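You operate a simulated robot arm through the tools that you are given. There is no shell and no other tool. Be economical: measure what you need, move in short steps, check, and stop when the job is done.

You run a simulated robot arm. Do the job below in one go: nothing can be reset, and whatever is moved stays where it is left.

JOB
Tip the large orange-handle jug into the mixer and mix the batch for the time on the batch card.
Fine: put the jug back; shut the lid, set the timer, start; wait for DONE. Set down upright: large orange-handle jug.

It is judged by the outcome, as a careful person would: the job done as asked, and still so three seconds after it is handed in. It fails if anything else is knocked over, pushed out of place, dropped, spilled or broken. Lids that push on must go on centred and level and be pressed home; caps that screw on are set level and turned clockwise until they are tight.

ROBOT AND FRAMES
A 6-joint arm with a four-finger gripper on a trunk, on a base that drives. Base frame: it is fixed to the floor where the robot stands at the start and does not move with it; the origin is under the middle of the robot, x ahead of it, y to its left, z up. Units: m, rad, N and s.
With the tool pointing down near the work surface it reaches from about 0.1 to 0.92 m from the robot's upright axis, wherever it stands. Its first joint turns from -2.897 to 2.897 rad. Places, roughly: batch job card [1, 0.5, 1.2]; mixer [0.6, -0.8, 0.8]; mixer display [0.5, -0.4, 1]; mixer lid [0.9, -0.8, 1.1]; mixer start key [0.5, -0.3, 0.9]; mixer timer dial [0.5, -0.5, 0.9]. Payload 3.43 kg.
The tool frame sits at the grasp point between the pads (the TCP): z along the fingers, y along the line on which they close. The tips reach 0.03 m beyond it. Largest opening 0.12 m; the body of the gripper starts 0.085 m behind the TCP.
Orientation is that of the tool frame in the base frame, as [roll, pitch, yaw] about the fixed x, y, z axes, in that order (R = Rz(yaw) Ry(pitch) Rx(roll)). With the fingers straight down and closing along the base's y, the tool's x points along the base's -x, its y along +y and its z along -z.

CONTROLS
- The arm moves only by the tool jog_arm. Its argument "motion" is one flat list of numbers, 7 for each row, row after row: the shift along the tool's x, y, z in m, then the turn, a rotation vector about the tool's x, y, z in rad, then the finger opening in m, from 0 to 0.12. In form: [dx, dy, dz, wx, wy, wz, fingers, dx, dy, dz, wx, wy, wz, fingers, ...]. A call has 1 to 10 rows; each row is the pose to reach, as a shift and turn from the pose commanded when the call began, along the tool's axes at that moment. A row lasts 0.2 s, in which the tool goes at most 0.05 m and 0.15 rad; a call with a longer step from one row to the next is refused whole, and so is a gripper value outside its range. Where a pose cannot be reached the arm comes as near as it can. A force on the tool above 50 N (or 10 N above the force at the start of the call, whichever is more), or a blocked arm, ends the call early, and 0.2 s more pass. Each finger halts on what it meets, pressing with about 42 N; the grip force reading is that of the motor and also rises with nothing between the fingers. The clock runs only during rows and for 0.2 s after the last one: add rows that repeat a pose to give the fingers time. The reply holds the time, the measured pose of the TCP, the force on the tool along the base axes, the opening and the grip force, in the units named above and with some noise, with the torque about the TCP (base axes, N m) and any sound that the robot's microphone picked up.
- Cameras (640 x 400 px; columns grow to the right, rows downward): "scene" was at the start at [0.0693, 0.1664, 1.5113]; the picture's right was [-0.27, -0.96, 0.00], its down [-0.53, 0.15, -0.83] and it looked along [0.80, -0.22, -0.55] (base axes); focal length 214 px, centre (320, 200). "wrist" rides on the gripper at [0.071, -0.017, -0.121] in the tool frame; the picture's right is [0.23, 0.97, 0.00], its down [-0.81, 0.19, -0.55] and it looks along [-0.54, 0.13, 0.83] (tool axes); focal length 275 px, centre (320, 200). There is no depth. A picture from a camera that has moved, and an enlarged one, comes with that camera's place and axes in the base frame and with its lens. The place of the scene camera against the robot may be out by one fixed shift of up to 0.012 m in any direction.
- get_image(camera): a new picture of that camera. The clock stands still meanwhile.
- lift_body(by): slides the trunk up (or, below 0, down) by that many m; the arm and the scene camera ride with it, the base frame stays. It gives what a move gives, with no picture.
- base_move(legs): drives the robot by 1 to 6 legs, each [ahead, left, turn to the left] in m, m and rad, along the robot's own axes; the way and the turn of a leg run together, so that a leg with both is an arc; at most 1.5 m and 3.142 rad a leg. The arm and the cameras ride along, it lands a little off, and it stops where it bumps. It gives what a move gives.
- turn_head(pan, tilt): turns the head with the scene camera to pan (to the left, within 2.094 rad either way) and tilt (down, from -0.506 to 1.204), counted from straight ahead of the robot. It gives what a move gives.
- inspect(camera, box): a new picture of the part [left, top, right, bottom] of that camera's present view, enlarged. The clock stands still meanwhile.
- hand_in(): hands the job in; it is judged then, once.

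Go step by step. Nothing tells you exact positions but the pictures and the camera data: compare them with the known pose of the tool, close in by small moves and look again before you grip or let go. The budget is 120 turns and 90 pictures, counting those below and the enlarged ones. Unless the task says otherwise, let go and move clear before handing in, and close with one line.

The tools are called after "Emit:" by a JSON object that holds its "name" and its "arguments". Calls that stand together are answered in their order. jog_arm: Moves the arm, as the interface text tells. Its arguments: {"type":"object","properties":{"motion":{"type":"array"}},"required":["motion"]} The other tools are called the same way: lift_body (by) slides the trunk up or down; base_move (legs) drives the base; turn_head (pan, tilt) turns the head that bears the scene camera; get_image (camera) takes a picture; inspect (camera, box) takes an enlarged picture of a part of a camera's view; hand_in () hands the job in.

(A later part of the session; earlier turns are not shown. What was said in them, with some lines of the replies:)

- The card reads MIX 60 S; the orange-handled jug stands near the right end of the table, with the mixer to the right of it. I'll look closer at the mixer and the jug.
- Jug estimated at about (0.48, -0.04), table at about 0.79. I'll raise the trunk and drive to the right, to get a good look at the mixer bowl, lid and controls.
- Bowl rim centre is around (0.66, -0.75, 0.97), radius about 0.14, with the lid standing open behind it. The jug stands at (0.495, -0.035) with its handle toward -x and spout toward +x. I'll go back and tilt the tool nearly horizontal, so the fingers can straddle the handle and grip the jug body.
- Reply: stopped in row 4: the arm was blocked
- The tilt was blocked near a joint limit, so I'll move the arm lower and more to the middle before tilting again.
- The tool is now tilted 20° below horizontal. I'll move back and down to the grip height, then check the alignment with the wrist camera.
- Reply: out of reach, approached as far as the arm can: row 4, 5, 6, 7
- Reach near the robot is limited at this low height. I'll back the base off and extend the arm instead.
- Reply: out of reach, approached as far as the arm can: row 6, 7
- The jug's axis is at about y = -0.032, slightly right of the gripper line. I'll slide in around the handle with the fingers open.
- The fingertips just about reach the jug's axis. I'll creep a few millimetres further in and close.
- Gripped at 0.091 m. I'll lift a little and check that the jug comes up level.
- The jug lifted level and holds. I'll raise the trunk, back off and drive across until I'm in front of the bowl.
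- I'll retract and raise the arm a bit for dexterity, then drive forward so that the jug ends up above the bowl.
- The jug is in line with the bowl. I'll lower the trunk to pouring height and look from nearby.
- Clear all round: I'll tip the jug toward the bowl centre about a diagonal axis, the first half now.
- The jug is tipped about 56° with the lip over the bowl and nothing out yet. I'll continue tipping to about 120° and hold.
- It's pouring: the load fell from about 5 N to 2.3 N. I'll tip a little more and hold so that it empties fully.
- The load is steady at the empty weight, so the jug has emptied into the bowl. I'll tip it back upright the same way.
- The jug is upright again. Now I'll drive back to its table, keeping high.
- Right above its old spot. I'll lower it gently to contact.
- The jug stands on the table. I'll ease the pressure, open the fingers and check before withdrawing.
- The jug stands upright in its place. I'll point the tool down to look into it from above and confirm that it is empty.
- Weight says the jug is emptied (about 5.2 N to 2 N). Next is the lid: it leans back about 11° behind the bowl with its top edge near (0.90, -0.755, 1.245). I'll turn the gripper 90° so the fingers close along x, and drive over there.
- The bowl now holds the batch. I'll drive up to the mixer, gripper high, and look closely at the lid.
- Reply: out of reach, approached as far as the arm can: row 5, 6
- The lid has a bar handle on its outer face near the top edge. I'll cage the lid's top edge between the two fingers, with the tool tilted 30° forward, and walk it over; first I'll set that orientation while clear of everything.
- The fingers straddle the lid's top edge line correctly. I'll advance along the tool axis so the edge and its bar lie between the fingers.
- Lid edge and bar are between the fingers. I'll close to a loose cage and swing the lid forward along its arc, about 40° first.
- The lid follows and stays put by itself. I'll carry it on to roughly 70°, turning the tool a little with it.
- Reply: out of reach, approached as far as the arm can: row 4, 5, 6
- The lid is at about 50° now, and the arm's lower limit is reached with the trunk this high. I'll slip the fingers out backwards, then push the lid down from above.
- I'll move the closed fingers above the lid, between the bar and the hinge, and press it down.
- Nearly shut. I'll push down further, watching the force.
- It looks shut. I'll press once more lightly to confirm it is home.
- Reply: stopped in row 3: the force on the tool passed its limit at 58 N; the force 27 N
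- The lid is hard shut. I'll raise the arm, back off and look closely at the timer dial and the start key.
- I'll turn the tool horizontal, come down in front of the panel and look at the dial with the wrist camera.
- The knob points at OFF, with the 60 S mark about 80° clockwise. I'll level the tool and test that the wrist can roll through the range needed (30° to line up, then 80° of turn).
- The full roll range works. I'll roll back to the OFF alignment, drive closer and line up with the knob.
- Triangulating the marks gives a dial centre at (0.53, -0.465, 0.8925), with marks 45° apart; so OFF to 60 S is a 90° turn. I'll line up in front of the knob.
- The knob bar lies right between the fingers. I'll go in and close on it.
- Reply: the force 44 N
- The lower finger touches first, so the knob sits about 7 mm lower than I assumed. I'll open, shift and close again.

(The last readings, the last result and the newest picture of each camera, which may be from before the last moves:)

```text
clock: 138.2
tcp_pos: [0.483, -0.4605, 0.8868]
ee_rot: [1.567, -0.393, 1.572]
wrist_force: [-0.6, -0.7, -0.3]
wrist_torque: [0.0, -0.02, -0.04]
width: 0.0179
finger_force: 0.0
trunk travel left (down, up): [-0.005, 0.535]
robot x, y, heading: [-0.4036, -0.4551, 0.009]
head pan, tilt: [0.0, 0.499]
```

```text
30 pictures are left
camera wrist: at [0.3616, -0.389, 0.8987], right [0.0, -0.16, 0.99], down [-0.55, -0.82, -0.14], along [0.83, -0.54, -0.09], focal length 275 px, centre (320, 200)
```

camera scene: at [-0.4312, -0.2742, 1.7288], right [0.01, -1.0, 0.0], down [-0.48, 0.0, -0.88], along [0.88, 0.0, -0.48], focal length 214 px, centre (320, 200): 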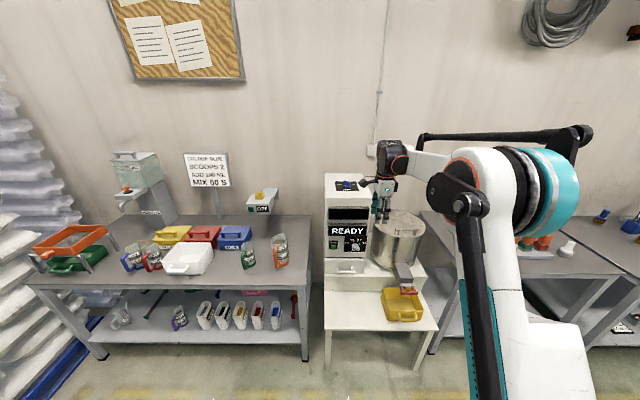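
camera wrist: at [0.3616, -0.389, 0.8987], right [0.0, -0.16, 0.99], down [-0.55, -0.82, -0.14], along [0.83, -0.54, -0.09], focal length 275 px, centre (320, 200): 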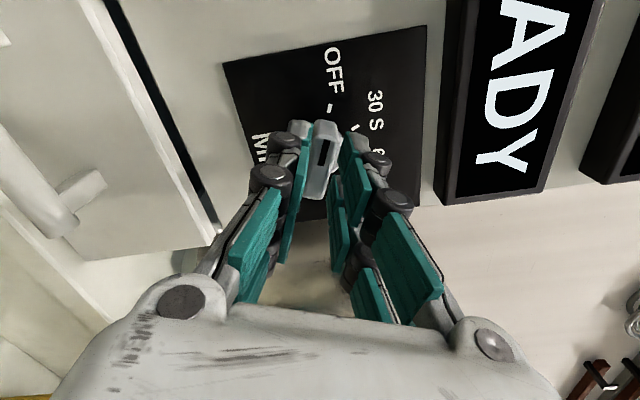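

The bar sits snugly between the fingertips. I'll close on it and check for balance.

Emit:
{"name": "jog_arm", "arguments": {"motion": [0, 0, 0, 0, 0, 0, 0.013, 0, 0, 0, 0, 0, 0, 0.008, 0, 0, 0, 0, 0, 0, 0.005]}}

```text
clock: 139.0
tcp_pos: [0.4826, -0.4596, 0.8868]
ee_rot: [1.568, -0.394, 1.572]
wrist_force: [0.3, -0.2, -0.5]
wrist_torque: [0.03, 0.0, 0.05]
width: 0.0049
finger_force: 0.2
trunk travel left (down, up): [-0.005, 0.535]
robot x, y, heading: [-0.4076, -0.4531, 0.008]
head pan, tilt: [0.0, 0.499]
```

The fingertips closed just in front of the bar, so I need to go deeper. I'll open, advance about 12 mm and close again.

Emit:
{"name": "jog_arm", "arguments": {"motion": [0, 0, -0.004, 0, 0, 0, 0.03, 0, 0, -0.004, 0, 0, 0, 0.045, 0, 0, 0.006, 0, 0, 0, 0.045, 0, 0, 0.012, 0, 0, 0, 0.045, 0, 0, 0.012, 0, 0, 0, 0.045]}}

Emit:
{"name": "get_image", "arguments": {"camera": "wrist"}}

```text
clock: 140.2
tcp_pos: [0.4938, -0.4599, 0.8861]
ee_rot: [1.567, -0.395, 1.571]
wrist_force: [0.7, -0.4, -0.5]
wrist_torque: [-0.02, -0.03, -0.01]
width: 0.0449
finger_force: 0.1
trunk travel left (down, up): [-0.005, 0.535]
robot x, y, heading: [-0.4071, -0.4519, 0.006]
head pan, tilt: [0.0, 0.499]
```

```text
29 pictures are left
camera wrist: at [0.3726, -0.389, 0.8989], right [0.0, -0.16, 0.99], down [-0.55, -0.82, -0.14], along [0.83, -0.54, -0.09], focal length 275 px, centre (320, 200)
```

wrist: 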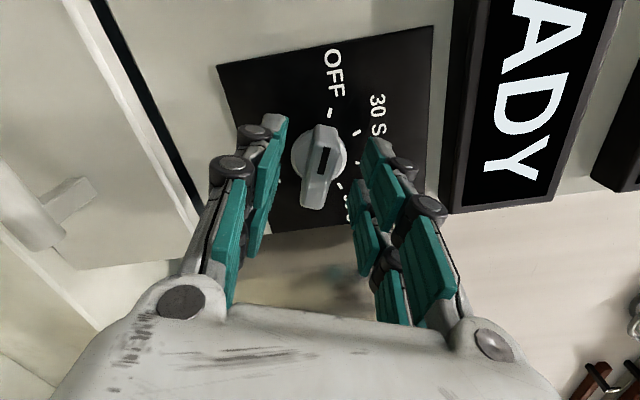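

The panel is nearer x = 0.548, so I can advance another centimetre.

Emit:
{"name": "jog_arm", "arguments": {"motion": [0, 0, 0.005, 0, 0, 0, 0.045, 0, 0, 0.01, 0, 0, 0, 0.045, 0, 0, 0.01, 0, 0, 0, 0.03, 0, 0, 0.01, 0, 0, 0, 0.02, 0, 0, 0.01, 0, 0, 0, 0.015, 0, 0, 0.01, 0, 0, 0, 0.015]}}

Emit:
{"name": "get_image", "arguments": {"camera": "wrist"}}

```text
clock: 141.6
tcp_pos: [0.5029, -0.4599, 0.8862]
ee_rot: [1.566, -0.394, 1.572]
wrist_force: [0.3, -1.7, 3.7]
wrist_torque: [-0.02, -0.12, 0.03]
width: 0.0173
finger_force: 2.8
trunk travel left (down, up): [-0.005, 0.535]
robot x, y, heading: [-0.4042, -0.4546, 0.004]
head pan, tilt: [0.0, 0.499]
```

```text
28 pictures are left
camera wrist: at [0.3812, -0.3891, 0.8987], right [0.0, -0.16, 0.99], down [-0.55, -0.82, -0.14], along [0.83, -0.54, -0.09], focal length 275 px, centre (320, 200)
```

wrist: 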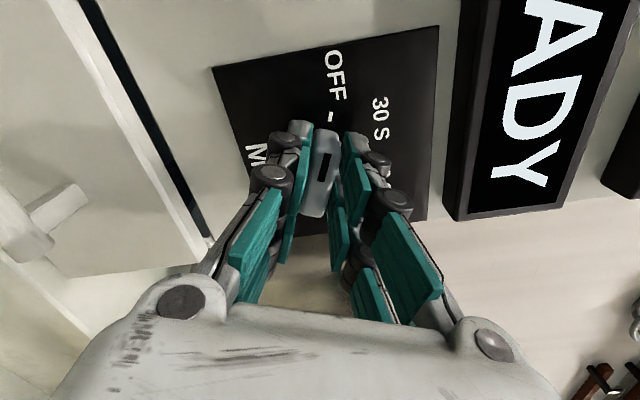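

Gripped on the bar (0.017 m). Now I'll turn it clockwise to bring the pointer to 60 S.

Emit:
{"name": "jog_arm", "arguments": {"motion": [0, 0, 0, 0, 0, 0.15, 0.01, 0, 0, 0, 0, 0, 0.3, 0.01, 0, 0, 0, 0, 0, 0.45, 0.01, 0, 0, 0, 0, 0, 0.6, 0.01, 0, 0, 0, 0, 0, 0.75, 0.01, 0, 0, 0, 0, 0, 0.9, 0.01, 0, 0, 0, 0, 0, 1.05, 0.01, 0, 0, 0, 0, 0, 1.2, 0.01, 0, 0, 0, 0, 0, 1.35, 0.01, 0, 0, 0, 0, 0, 1.5, 0.01]}}

Emit:
{"name": "get_image", "arguments": {"camera": "wrist"}}

```text
clock: 143.8
tcp_pos: [0.5043, -0.4634, 0.8855]
ee_rot: [-1.558, -1.244, -1.583]
wrist_force: [-5.2, -23.7, 0.5]
wrist_torque: [0.01, -0.09, -0.68]
width: 0.0219
finger_force: 10.9
trunk travel left (down, up): [-0.005, 0.535]
robot x, y, heading: [-0.4081, -0.4544, 0.006]
head pan, tilt: [0.0, 0.499]
```

```text
27 pictures are left
camera wrist: at [0.3826, -0.4714, 0.9597], right [0.0, -1.0, -0.1], down [-0.55, 0.08, -0.83], along [0.84, 0.05, -0.55], focal length 275 px, centre (320, 200)
```

wrist: 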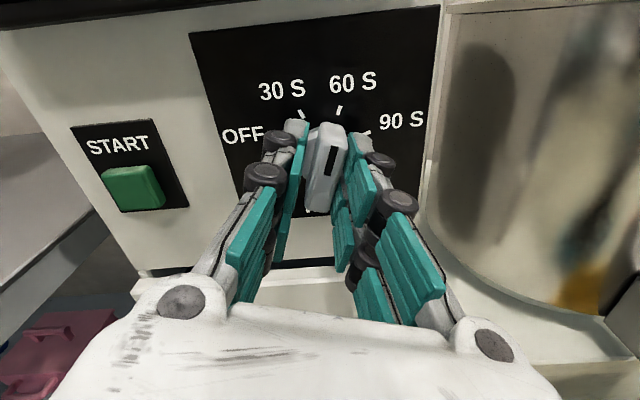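

Nearly there; I'll finish the last few degrees while centring on the knob, then open and check.

Emit:
{"name": "jog_arm", "arguments": {"motion": [0, 0.002, 0, 0, 0, 0.04, 0.01, 0, 0.004, 0, 0, 0, 0.08, 0.01, 0, 0.004, 0, 0, 0, 0.08, 0.01]}}

Emit:
{"name": "jog_arm", "arguments": {"motion": [0, 0, 0, 0, 0, 0, 0.03, 0, 0, 0, 0, 0, 0, 0.045, 0, 0, -0.02, 0, 0, 0, 0.05, 0, 0, -0.05, 0, 0, 0, 0.05, 0, 0, -0.09, 0, 0, 0, 0.05]}}

Emit:
{"name": "inspect", "arguments": {"camera": "wrist", "box": [180, 20, 460, 200]}}

```text
clock: 144.6
tcp_pos: [0.5037, -0.4646, 0.8843]
ee_rot: [-1.562, -1.166, -1.578]
wrist_force: [5.3, -16.3, -1.5]
wrist_torque: [0.04, 0.02, -0.4]
width: 0.0197
finger_force: 8.7
trunk travel left (down, up): [-0.005, 0.535]
robot x, y, heading: [-0.4047, -0.4556, 0.006]
head pan, tilt: [0.0, 0.499]
```

```text
clock: 145.8
tcp_pos: [0.4143, -0.464, 0.8844]
ee_rot: [-1.564, -1.165, -1.579]
wrist_force: [0.7, 0.0, -0.7]
wrist_torque: [0.0, -0.01, 0.01]
width: 0.0503
finger_force: 0.1
trunk travel left (down, up): [-0.005, 0.535]
robot x, y, heading: [-0.4082, -0.4537, 0.009]
head pan, tilt: [0.0, 0.499]
```

```text
2.22 times, centred on (320, 110) of wrist
camera zoom: at [0.293, -0.4773, 0.9567], right [0.0, -0.99, -0.17], down [-0.55, 0.14, -0.82], along [0.83, 0.1, -0.54], focal length 612 px, centre (320, 400)
```

zoom: 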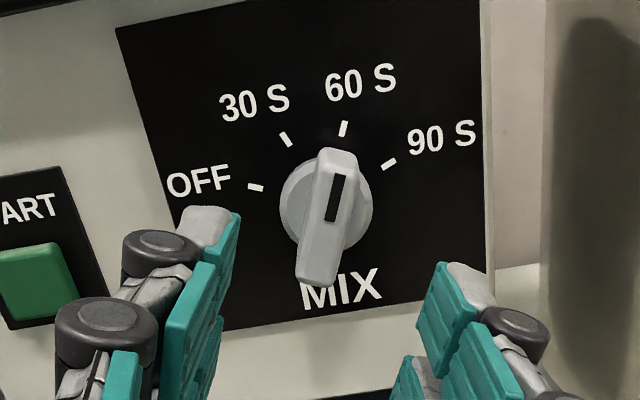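

The pointer is exactly at 60 S. Next the START key at about (0.54, -0.338, 0.878): I'll close the fingers and move in front of it.

Emit:
{"name": "jog_arm", "arguments": {"motion": [-0.018, -0.038, 0, 0, 0, 0, 0.02, -0.036, -0.076, 0, 0, 0, 0, 0, -0.0546, -0.1136, 0, 0, 0, 0, 0, -0.0546, -0.1136, 0.03, 0, 0, 0, 0, -0.0546, -0.1136, 0.06, 0, 0, 0, 0, -0.0546, -0.1136, 0.06, 0, 0, 0, 0]}}

Emit:
{"name": "get_image", "arguments": {"camera": "wrist"}}

```text
clock: 147.2
tcp_pos: [0.4732, -0.3396, 0.8801]
ee_rot: [-1.563, -1.165, -1.579]
wrist_force: [0.2, 0.0, -0.1]
wrist_torque: [0.03, -0.04, 0.02]
width: 0.0
finger_force: 33.2
trunk travel left (down, up): [-0.005, 0.535]
robot x, y, heading: [-0.4074, -0.453, 0.008]
head pan, tilt: [0.0, 0.499]
```

```text
25 pictures are left
camera wrist: at [0.3529, -0.3525, 0.9523], right [0.0, -0.99, -0.17], down [-0.55, 0.14, -0.82], along [0.83, 0.1, -0.54], focal length 275 px, centre (320, 200)
```

wrist: 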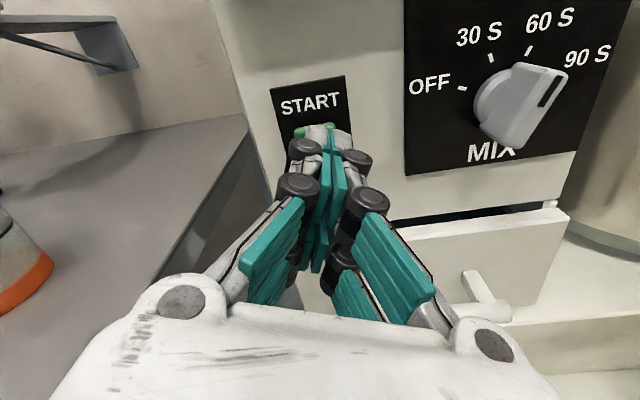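

The fingertips are in front of the START key. I'll press it.

Emit:
{"name": "jog_arm", "arguments": {"motion": [0, 0, 0.02, 0, 0, 0, 0, 0, 0, 0.035, 0, 0, 0, 0, 0, 0, 0.045, 0, 0, 0, 0, 0, 0, 0.052, 0, 0, 0, 0, 0, 0, 0.058, 0, 0, 0, 0, 0, 0, 0.064, 0, 0, 0, 0]}}

Emit:
{"name": "inspect", "arguments": {"camera": "scene", "box": [310, 180, 410, 280]}}

```text
clock: 148.2
tcp_pos: [0.5182, -0.3394, 0.881]
ee_rot: [-1.556, -1.166, -1.582]
wrist_force: [-24.7, -1.7, 2.6]
wrist_torque: [0.14, 0.03, -0.02]
width: 0.0062
finger_force: 33.5
trunk travel left (down, up): [-0.005, 0.535]
robot x, y, heading: [-0.4049, -0.4511, -0.001]
head pan, tilt: [0.0, 0.499]
heard: click
stopped in row 5: the force on the tool passed its limit at 61 N (the readings are from after the stop); the commanded pose is now the measured one
```

```text
4.00 times, centred on (360, 230) of scene
camera zoom: at [-0.3382, -0.2638, 1.4492], right [0.01, -1.0, 0.0], down [-0.48, 0.0, -0.88], along [0.88, 0.01, -0.48], focal length 858 px, centre (160, 80)
```

zoom: 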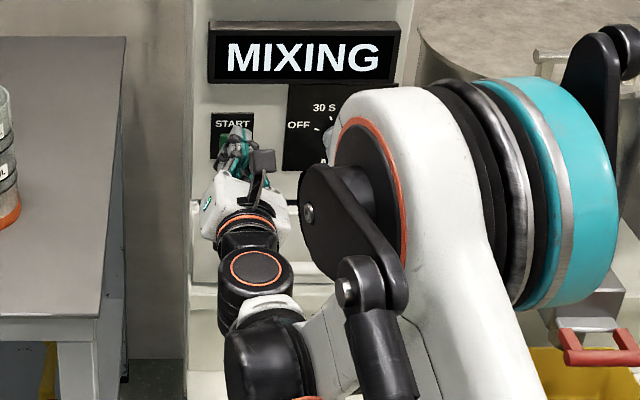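

MIXING is displayed, so the machine has started. I'll back the arm and base clear, then wait out the 60 s.

Emit:
{"name": "jog_arm", "arguments": {"motion": [0, 0, -0.03, 0, 0, 0, 0, 0, 0, -0.07, 0, 0, 0, 0, 0, 0, -0.1, 0, 0, 0, 0, 0, 0, -0.1, 0, 0, 0, 0]}}

Emit:
{"name": "base_move", "arguments": {"legs": [[-0.25, 0, 0]]}}

Emit:
{"name": "get_image", "arguments": {"camera": "scene"}}

```text
clock: 149.2
tcp_pos: [0.4197, -0.3378, 0.8791]
ee_rot: [-1.562, -1.165, -1.578]
wrist_force: [-0.6, 0.8, 0.9]
wrist_torque: [0.01, -0.01, -0.01]
width: 0.0001
finger_force: 33.8
trunk travel left (down, up): [-0.005, 0.535]
robot x, y, heading: [-0.4079, -0.456, 0.004]
head pan, tilt: [0.0, 0.499]
```

```text
clock: 151.0
tcp_pos: [0.1739, -0.3421, 0.8777]
ee_rot: [-1.561, -1.168, -1.583]
wrist_force: [0.1, -0.3, -0.3]
wrist_torque: [0.02, 0.0, 0.01]
width: 0.0
finger_force: 33.6
trunk travel left (down, up): [-0.005, 0.535]
robot x, y, heading: [-0.6556, -0.4574, 0.003]
head pan, tilt: [0.0, 0.499]
```

```text
23 pictures are left
camera scene: at [-0.5801, -0.2648, 1.4489], right [0.0, -1.0, 0.0], down [-0.48, 0.0, -0.88], along [0.88, 0.0, -0.48], focal length 214 px, centre (320, 200)
```

scene: 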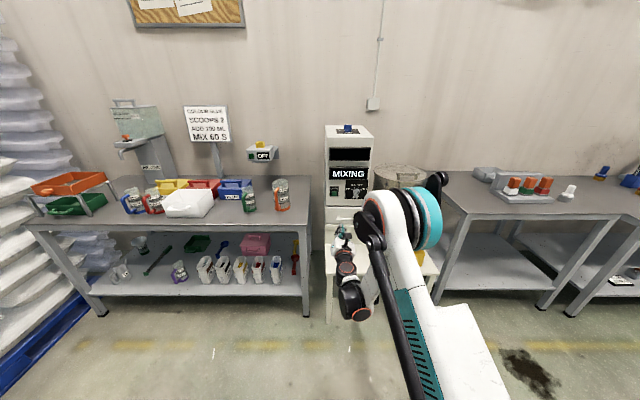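

I'll pass the time with slow trunk moves in free space.

Emit:
{"name": "lift_body", "arguments": {"by": 0.5}}

Emit:
{"name": "lift_body", "arguments": {"by": -0.5}}

Emit:
{"name": "lift_body", "arguments": {"by": 0.5}}

Emit:
{"name": "lift_body", "arguments": {"by": -0.5}}

Emit:
{"name": "lift_body", "arguments": {"by": 0.5}}

Emit:
{"name": "lift_body", "arguments": {"by": -0.5}}

Emit:
{"name": "lift_body", "arguments": {"by": 0.5}}

Emit:
{"name": "lift_body", "arguments": {"by": -0.5}}

Emit:
{"name": "lift_body", "arguments": {"by": 0.5}}

Emit:
{"name": "lift_body", "arguments": {"by": -0.5}}

Emit:
{"name": "lift_body", "arguments": {"by": 0.5}}

Emit:
{"name": "get_image", "arguments": {"camera": "scene"}}

```text
refused: 0.5 is not a number from -0.4 to 0.4
```

```text
refused: -0.5 is not a number from -0.4 to 0.4
```

```text
refused: 0.5 is not a number from -0.4 to 0.4
```

```text
refused: -0.5 is not a number from -0.4 to 0.4
```

```text
refused: 0.5 is not a number from -0.4 to 0.4
```

```text
refused: -0.5 is not a number from -0.4 to 0.4
```

```text
refused: 0.5 is not a number from -0.4 to 0.4
```

```text
refused: -0.5 is not a number from -0.4 to 0.4
```

```text
refused: 0.5 is not a number from -0.4 to 0.4
```

```text
refused: -0.5 is not a number from -0.4 to 0.4
```

```text
refused: 0.5 is not a number from -0.4 to 0.4
```

```text
22 pictures are left
camera scene: at [-0.5801, -0.2648, 1.4489], right [0.0, -1.0, 0.0], down [-0.48, 0.0, -0.88], along [0.88, 0.0, -0.48], focal length 214 px, centre (320, 200)
```

scene: 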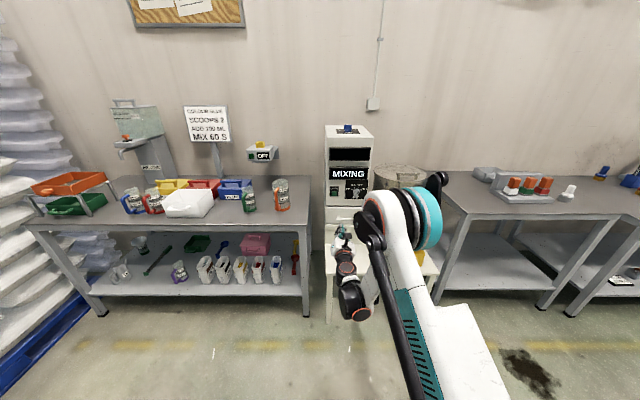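

The limit is 0.4 m per trunk move, so I'll repeat with that while the display still says MIXING.

Emit:
{"name": "lift_body", "arguments": {"by": 0.4}}

Emit:
{"name": "lift_body", "arguments": {"by": -0.4}}

Emit:
{"name": "lift_body", "arguments": {"by": 0.4}}

Emit:
{"name": "lift_body", "arguments": {"by": -0.4}}

Emit:
{"name": "lift_body", "arguments": {"by": 0.4}}

Emit:
{"name": "lift_body", "arguments": {"by": -0.4}}

Emit:
{"name": "lift_body", "arguments": {"by": 0.4}}

Emit:
{"name": "lift_body", "arguments": {"by": -0.4}}

Emit:
{"name": "lift_body", "arguments": {"by": 0.4}}

Emit:
{"name": "lift_body", "arguments": {"by": -0.4}}

Emit:
{"name": "lift_body", "arguments": {"by": 0.4}}

Emit:
{"name": "lift_body", "arguments": {"by": -0.4}}

Emit:
{"name": "lift_body", "arguments": {"by": 0.4}}

Emit:
{"name": "lift_body", "arguments": {"by": -0.4}}

Emit:
{"name": "lift_body", "arguments": {"by": 0.4}}

Emit:
{"name": "get_image", "arguments": {"camera": "scene"}}

```text
clock: 154.8
tcp_pos: [0.1744, -0.3433, 1.2775]
ee_rot: [-1.562, -1.165, -1.581]
wrist_force: [-0.4, -0.6, 0.0]
wrist_torque: [0.01, 0.01, 0.0]
width: 0.0001
finger_force: 33.0
trunk travel left (down, up): [-0.405, 0.135]
robot x, y, heading: [-0.6564, -0.4559, 0.003]
head pan, tilt: [0.0, 0.499]
```

```text
clock: 158.7
tcp_pos: [0.1743, -0.343, 0.8781]
ee_rot: [-1.562, -1.166, -1.582]
wrist_force: [0.8, -0.4, -0.1]
wrist_torque: [-0.01, 0.04, -0.02]
width: 0.0001
finger_force: 33.4
trunk travel left (down, up): [-0.005, 0.535]
robot x, y, heading: [-0.6565, -0.4531, 0.004]
head pan, tilt: [0.0, 0.499]
```

```text
clock: 162.5
tcp_pos: [0.1732, -0.3425, 1.2782]
ee_rot: [-1.561, -1.167, -1.582]
wrist_force: [0.4, 0.1, 0.4]
wrist_torque: [-0.01, 0.0, -0.01]
width: 0.0001
finger_force: 32.9
trunk travel left (down, up): [-0.405, 0.135]
robot x, y, heading: [-0.6531, -0.4548, 0.003]
head pan, tilt: [0.0, 0.499]
```

```text
clock: 166.3
tcp_pos: [0.1743, -0.3424, 0.879]
ee_rot: [-1.562, -1.166, -1.581]
wrist_force: [-0.6, 0.1, 0.3]
wrist_torque: [-0.01, 0.03, 0.0]
width: 0.0001
finger_force: 33.8
trunk travel left (down, up): [-0.005, 0.535]
robot x, y, heading: [-0.6543, -0.4535, -0.001]
head pan, tilt: [0.0, 0.499]
```

```text
clock: 170.2
tcp_pos: [0.1746, -0.3418, 1.2781]
ee_rot: [-1.563, -1.166, -1.581]
wrist_force: [0.8, -0.6, -0.1]
wrist_torque: [-0.03, -0.01, -0.01]
width: 0.0
finger_force: 33.8
trunk travel left (down, up): [-0.405, 0.135]
robot x, y, heading: [-0.653, -0.4512, 0.002]
head pan, tilt: [0.0, 0.499]
```

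```text
clock: 174.0
tcp_pos: [0.1736, -0.3427, 0.8792]
ee_rot: [-1.561, -1.165, -1.58]
wrist_force: [-0.3, -0.1, -0.7]
wrist_torque: [0.0, 0.04, 0.0]
width: 0.0002
finger_force: 33.2
trunk travel left (down, up): [-0.005, 0.535]
robot x, y, heading: [-0.6557, -0.4472, -0.002]
head pan, tilt: [0.0, 0.499]
```

```text
clock: 177.8
tcp_pos: [0.1743, -0.342, 1.2786]
ee_rot: [-1.562, -1.166, -1.583]
wrist_force: [-0.2, 0.0, -0.4]
wrist_torque: [-0.01, -0.03, 0.0]
width: 0.0002
finger_force: 33.6
trunk travel left (down, up): [-0.405, 0.135]
robot x, y, heading: [-0.653, -0.4548, -0.0]
head pan, tilt: [0.0, 0.499]
```

```text
clock: 181.7
tcp_pos: [0.175, -0.3431, 0.8785]
ee_rot: [-1.561, -1.167, -1.583]
wrist_force: [-0.2, 0.3, -0.3]
wrist_torque: [-0.01, 0.0, 0.02]
width: 0.0
finger_force: 33.5
trunk travel left (down, up): [-0.005, 0.535]
robot x, y, heading: [-0.6529, -0.4578, 0.004]
head pan, tilt: [0.0, 0.499]
```

```text
clock: 185.5
tcp_pos: [0.1742, -0.343, 1.2784]
ee_rot: [-1.563, -1.166, -1.581]
wrist_force: [0.0, 0.1, 1.4]
wrist_torque: [0.01, -0.01, 0.0]
width: 0.0001
finger_force: 33.8
trunk travel left (down, up): [-0.405, 0.135]
robot x, y, heading: [-0.6572, -0.4535, 0.002]
head pan, tilt: [0.0, 0.499]
```

```text
clock: 189.3
tcp_pos: [0.1742, -0.3427, 0.878]
ee_rot: [-1.561, -1.164, -1.582]
wrist_force: [0.2, 0.6, -0.8]
wrist_torque: [-0.02, -0.03, 0.0]
width: 0.0
finger_force: 33.7
trunk travel left (down, up): [-0.005, 0.535]
robot x, y, heading: [-0.6499, -0.4525, 0.001]
head pan, tilt: [0.0, 0.499]
```

```text
clock: 193.2
tcp_pos: [0.1731, -0.3431, 1.278]
ee_rot: [-1.561, -1.166, -1.581]
wrist_force: [-0.7, -0.4, -0.2]
wrist_torque: [0.01, -0.01, 0.01]
width: 0.0
finger_force: 33.5
trunk travel left (down, up): [-0.405, 0.135]
robot x, y, heading: [-0.6542, -0.4584, -0.0]
head pan, tilt: [0.0, 0.499]
```

```text
clock: 197.0
tcp_pos: [0.1735, -0.3418, 0.8782]
ee_rot: [-1.563, -1.166, -1.581]
wrist_force: [-0.6, -1.3, -0.4]
wrist_torque: [-0.02, 0.01, -0.03]
width: 0.0
finger_force: 33.7
trunk travel left (down, up): [-0.005, 0.535]
robot x, y, heading: [-0.6503, -0.4583, 0.001]
head pan, tilt: [0.0, 0.499]
```

```text
clock: 200.8
tcp_pos: [0.1743, -0.3419, 1.2784]
ee_rot: [-1.563, -1.165, -1.583]
wrist_force: [0.1, 0.0, 0.3]
wrist_torque: [0.04, 0.0, -0.01]
width: 0.0002
finger_force: 33.5
trunk travel left (down, up): [-0.405, 0.135]
robot x, y, heading: [-0.6574, -0.4555, 0.004]
head pan, tilt: [0.0, 0.499]
```

```text
clock: 204.6
tcp_pos: [0.1737, -0.3427, 0.8777]
ee_rot: [-1.561, -1.166, -1.579]
wrist_force: [-0.5, 0.2, 0.2]
wrist_torque: [-0.03, 0.01, -0.01]
width: 0.0002
finger_force: 33.5
trunk travel left (down, up): [-0.005, 0.535]
robot x, y, heading: [-0.6562, -0.4559, -0.002]
head pan, tilt: [0.0, 0.499]
```

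```text
clock: 208.5
tcp_pos: [0.1746, -0.343, 1.2779]
ee_rot: [-1.561, -1.165, -1.581]
wrist_force: [0.1, -0.1, -0.1]
wrist_torque: [0.02, 0.0, 0.0]
width: 0.0
finger_force: 33.8
trunk travel left (down, up): [-0.405, 0.135]
robot x, y, heading: [-0.6539, -0.4573, 0.003]
head pan, tilt: [0.0, 0.499]
```

```text
21 pictures are left
camera scene: at [-0.5802, -0.2648, 1.8488], right [0.0, -1.0, 0.0], down [-0.48, 0.0, -0.88], along [0.88, 0.0, -0.48], focal length 214 px, centre (320, 200)
```

scene: 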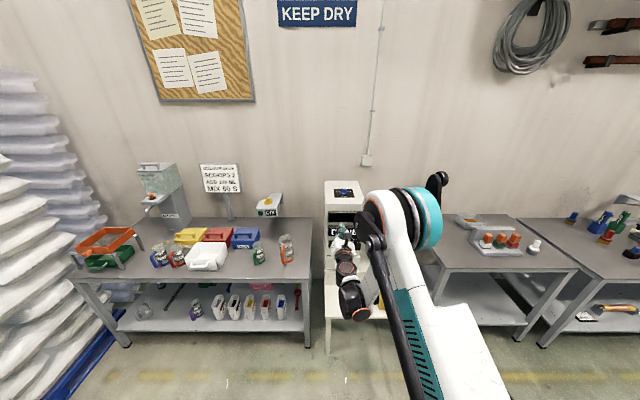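

The display is partly hidden behind the arm; I'll lower the trunk again and read it.

Emit:
{"name": "lift_body", "arguments": {"by": -0.4}}

Emit:
{"name": "inspect", "arguments": {"camera": "scene", "box": [310, 110, 450, 230]}}

Emit:
{"name": "inspect", "arguments": {"camera": "scene", "box": [110, 150, 310, 230]}}

```text
clock: 212.3
tcp_pos: [0.1733, -0.3426, 0.8788]
ee_rot: [-1.56, -1.165, -1.582]
wrist_force: [0.3, -0.4, 0.0]
wrist_torque: [0.01, 0.0, 0.03]
width: 0.0003
finger_force: 33.6
trunk travel left (down, up): [-0.005, 0.535]
robot x, y, heading: [-0.6548, -0.4524, 0.004]
head pan, tilt: [0.0, 0.499]
```

```text
3.33 times, centred on (380, 170) of scene
camera zoom: at [-0.5804, -0.2648, 1.449], right [0.0, -1.0, 0.0], down [-0.48, 0.0, -0.88], along [0.88, 0.0, -0.48], focal length 715 px, centre (120, 300)
```

zoom: 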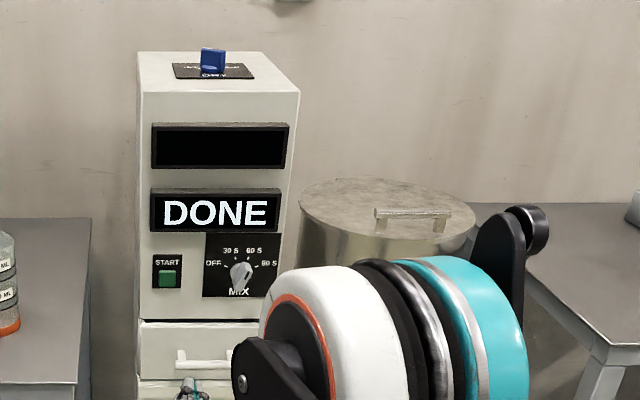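

```text
3.20 times, centred on (210, 190) of scene
camera zoom: at [-0.5804, -0.2648, 1.449], right [0.0, -1.0, 0.0], down [-0.48, 0.0, -0.88], along [0.88, 0.0, -0.48], focal length 686 px, centre (672, 232)
```

zoom: 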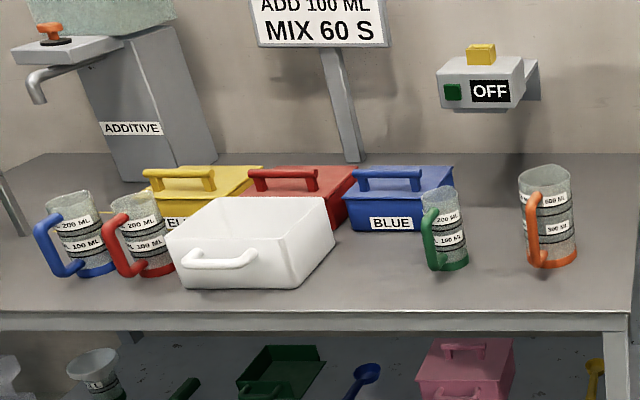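

The display reads DONE, the lid is shut, the dial is at 60 S, and the jug stands upright in its place with the arm clear. I'll hand in.

Emit:
{"name": "hand_in", "arguments": {}}

```text
The job is handed in.
```

I tipped the large orange-handle jug into the mixer and ran the batch for the 60 s on the card; the display reads DONE. The lid is shut, the jug is back upright in its place, and the arm is clear. I judged the jug empty from its weight, which fell from about 5 N to 2 N; looking in from above I could not tell.
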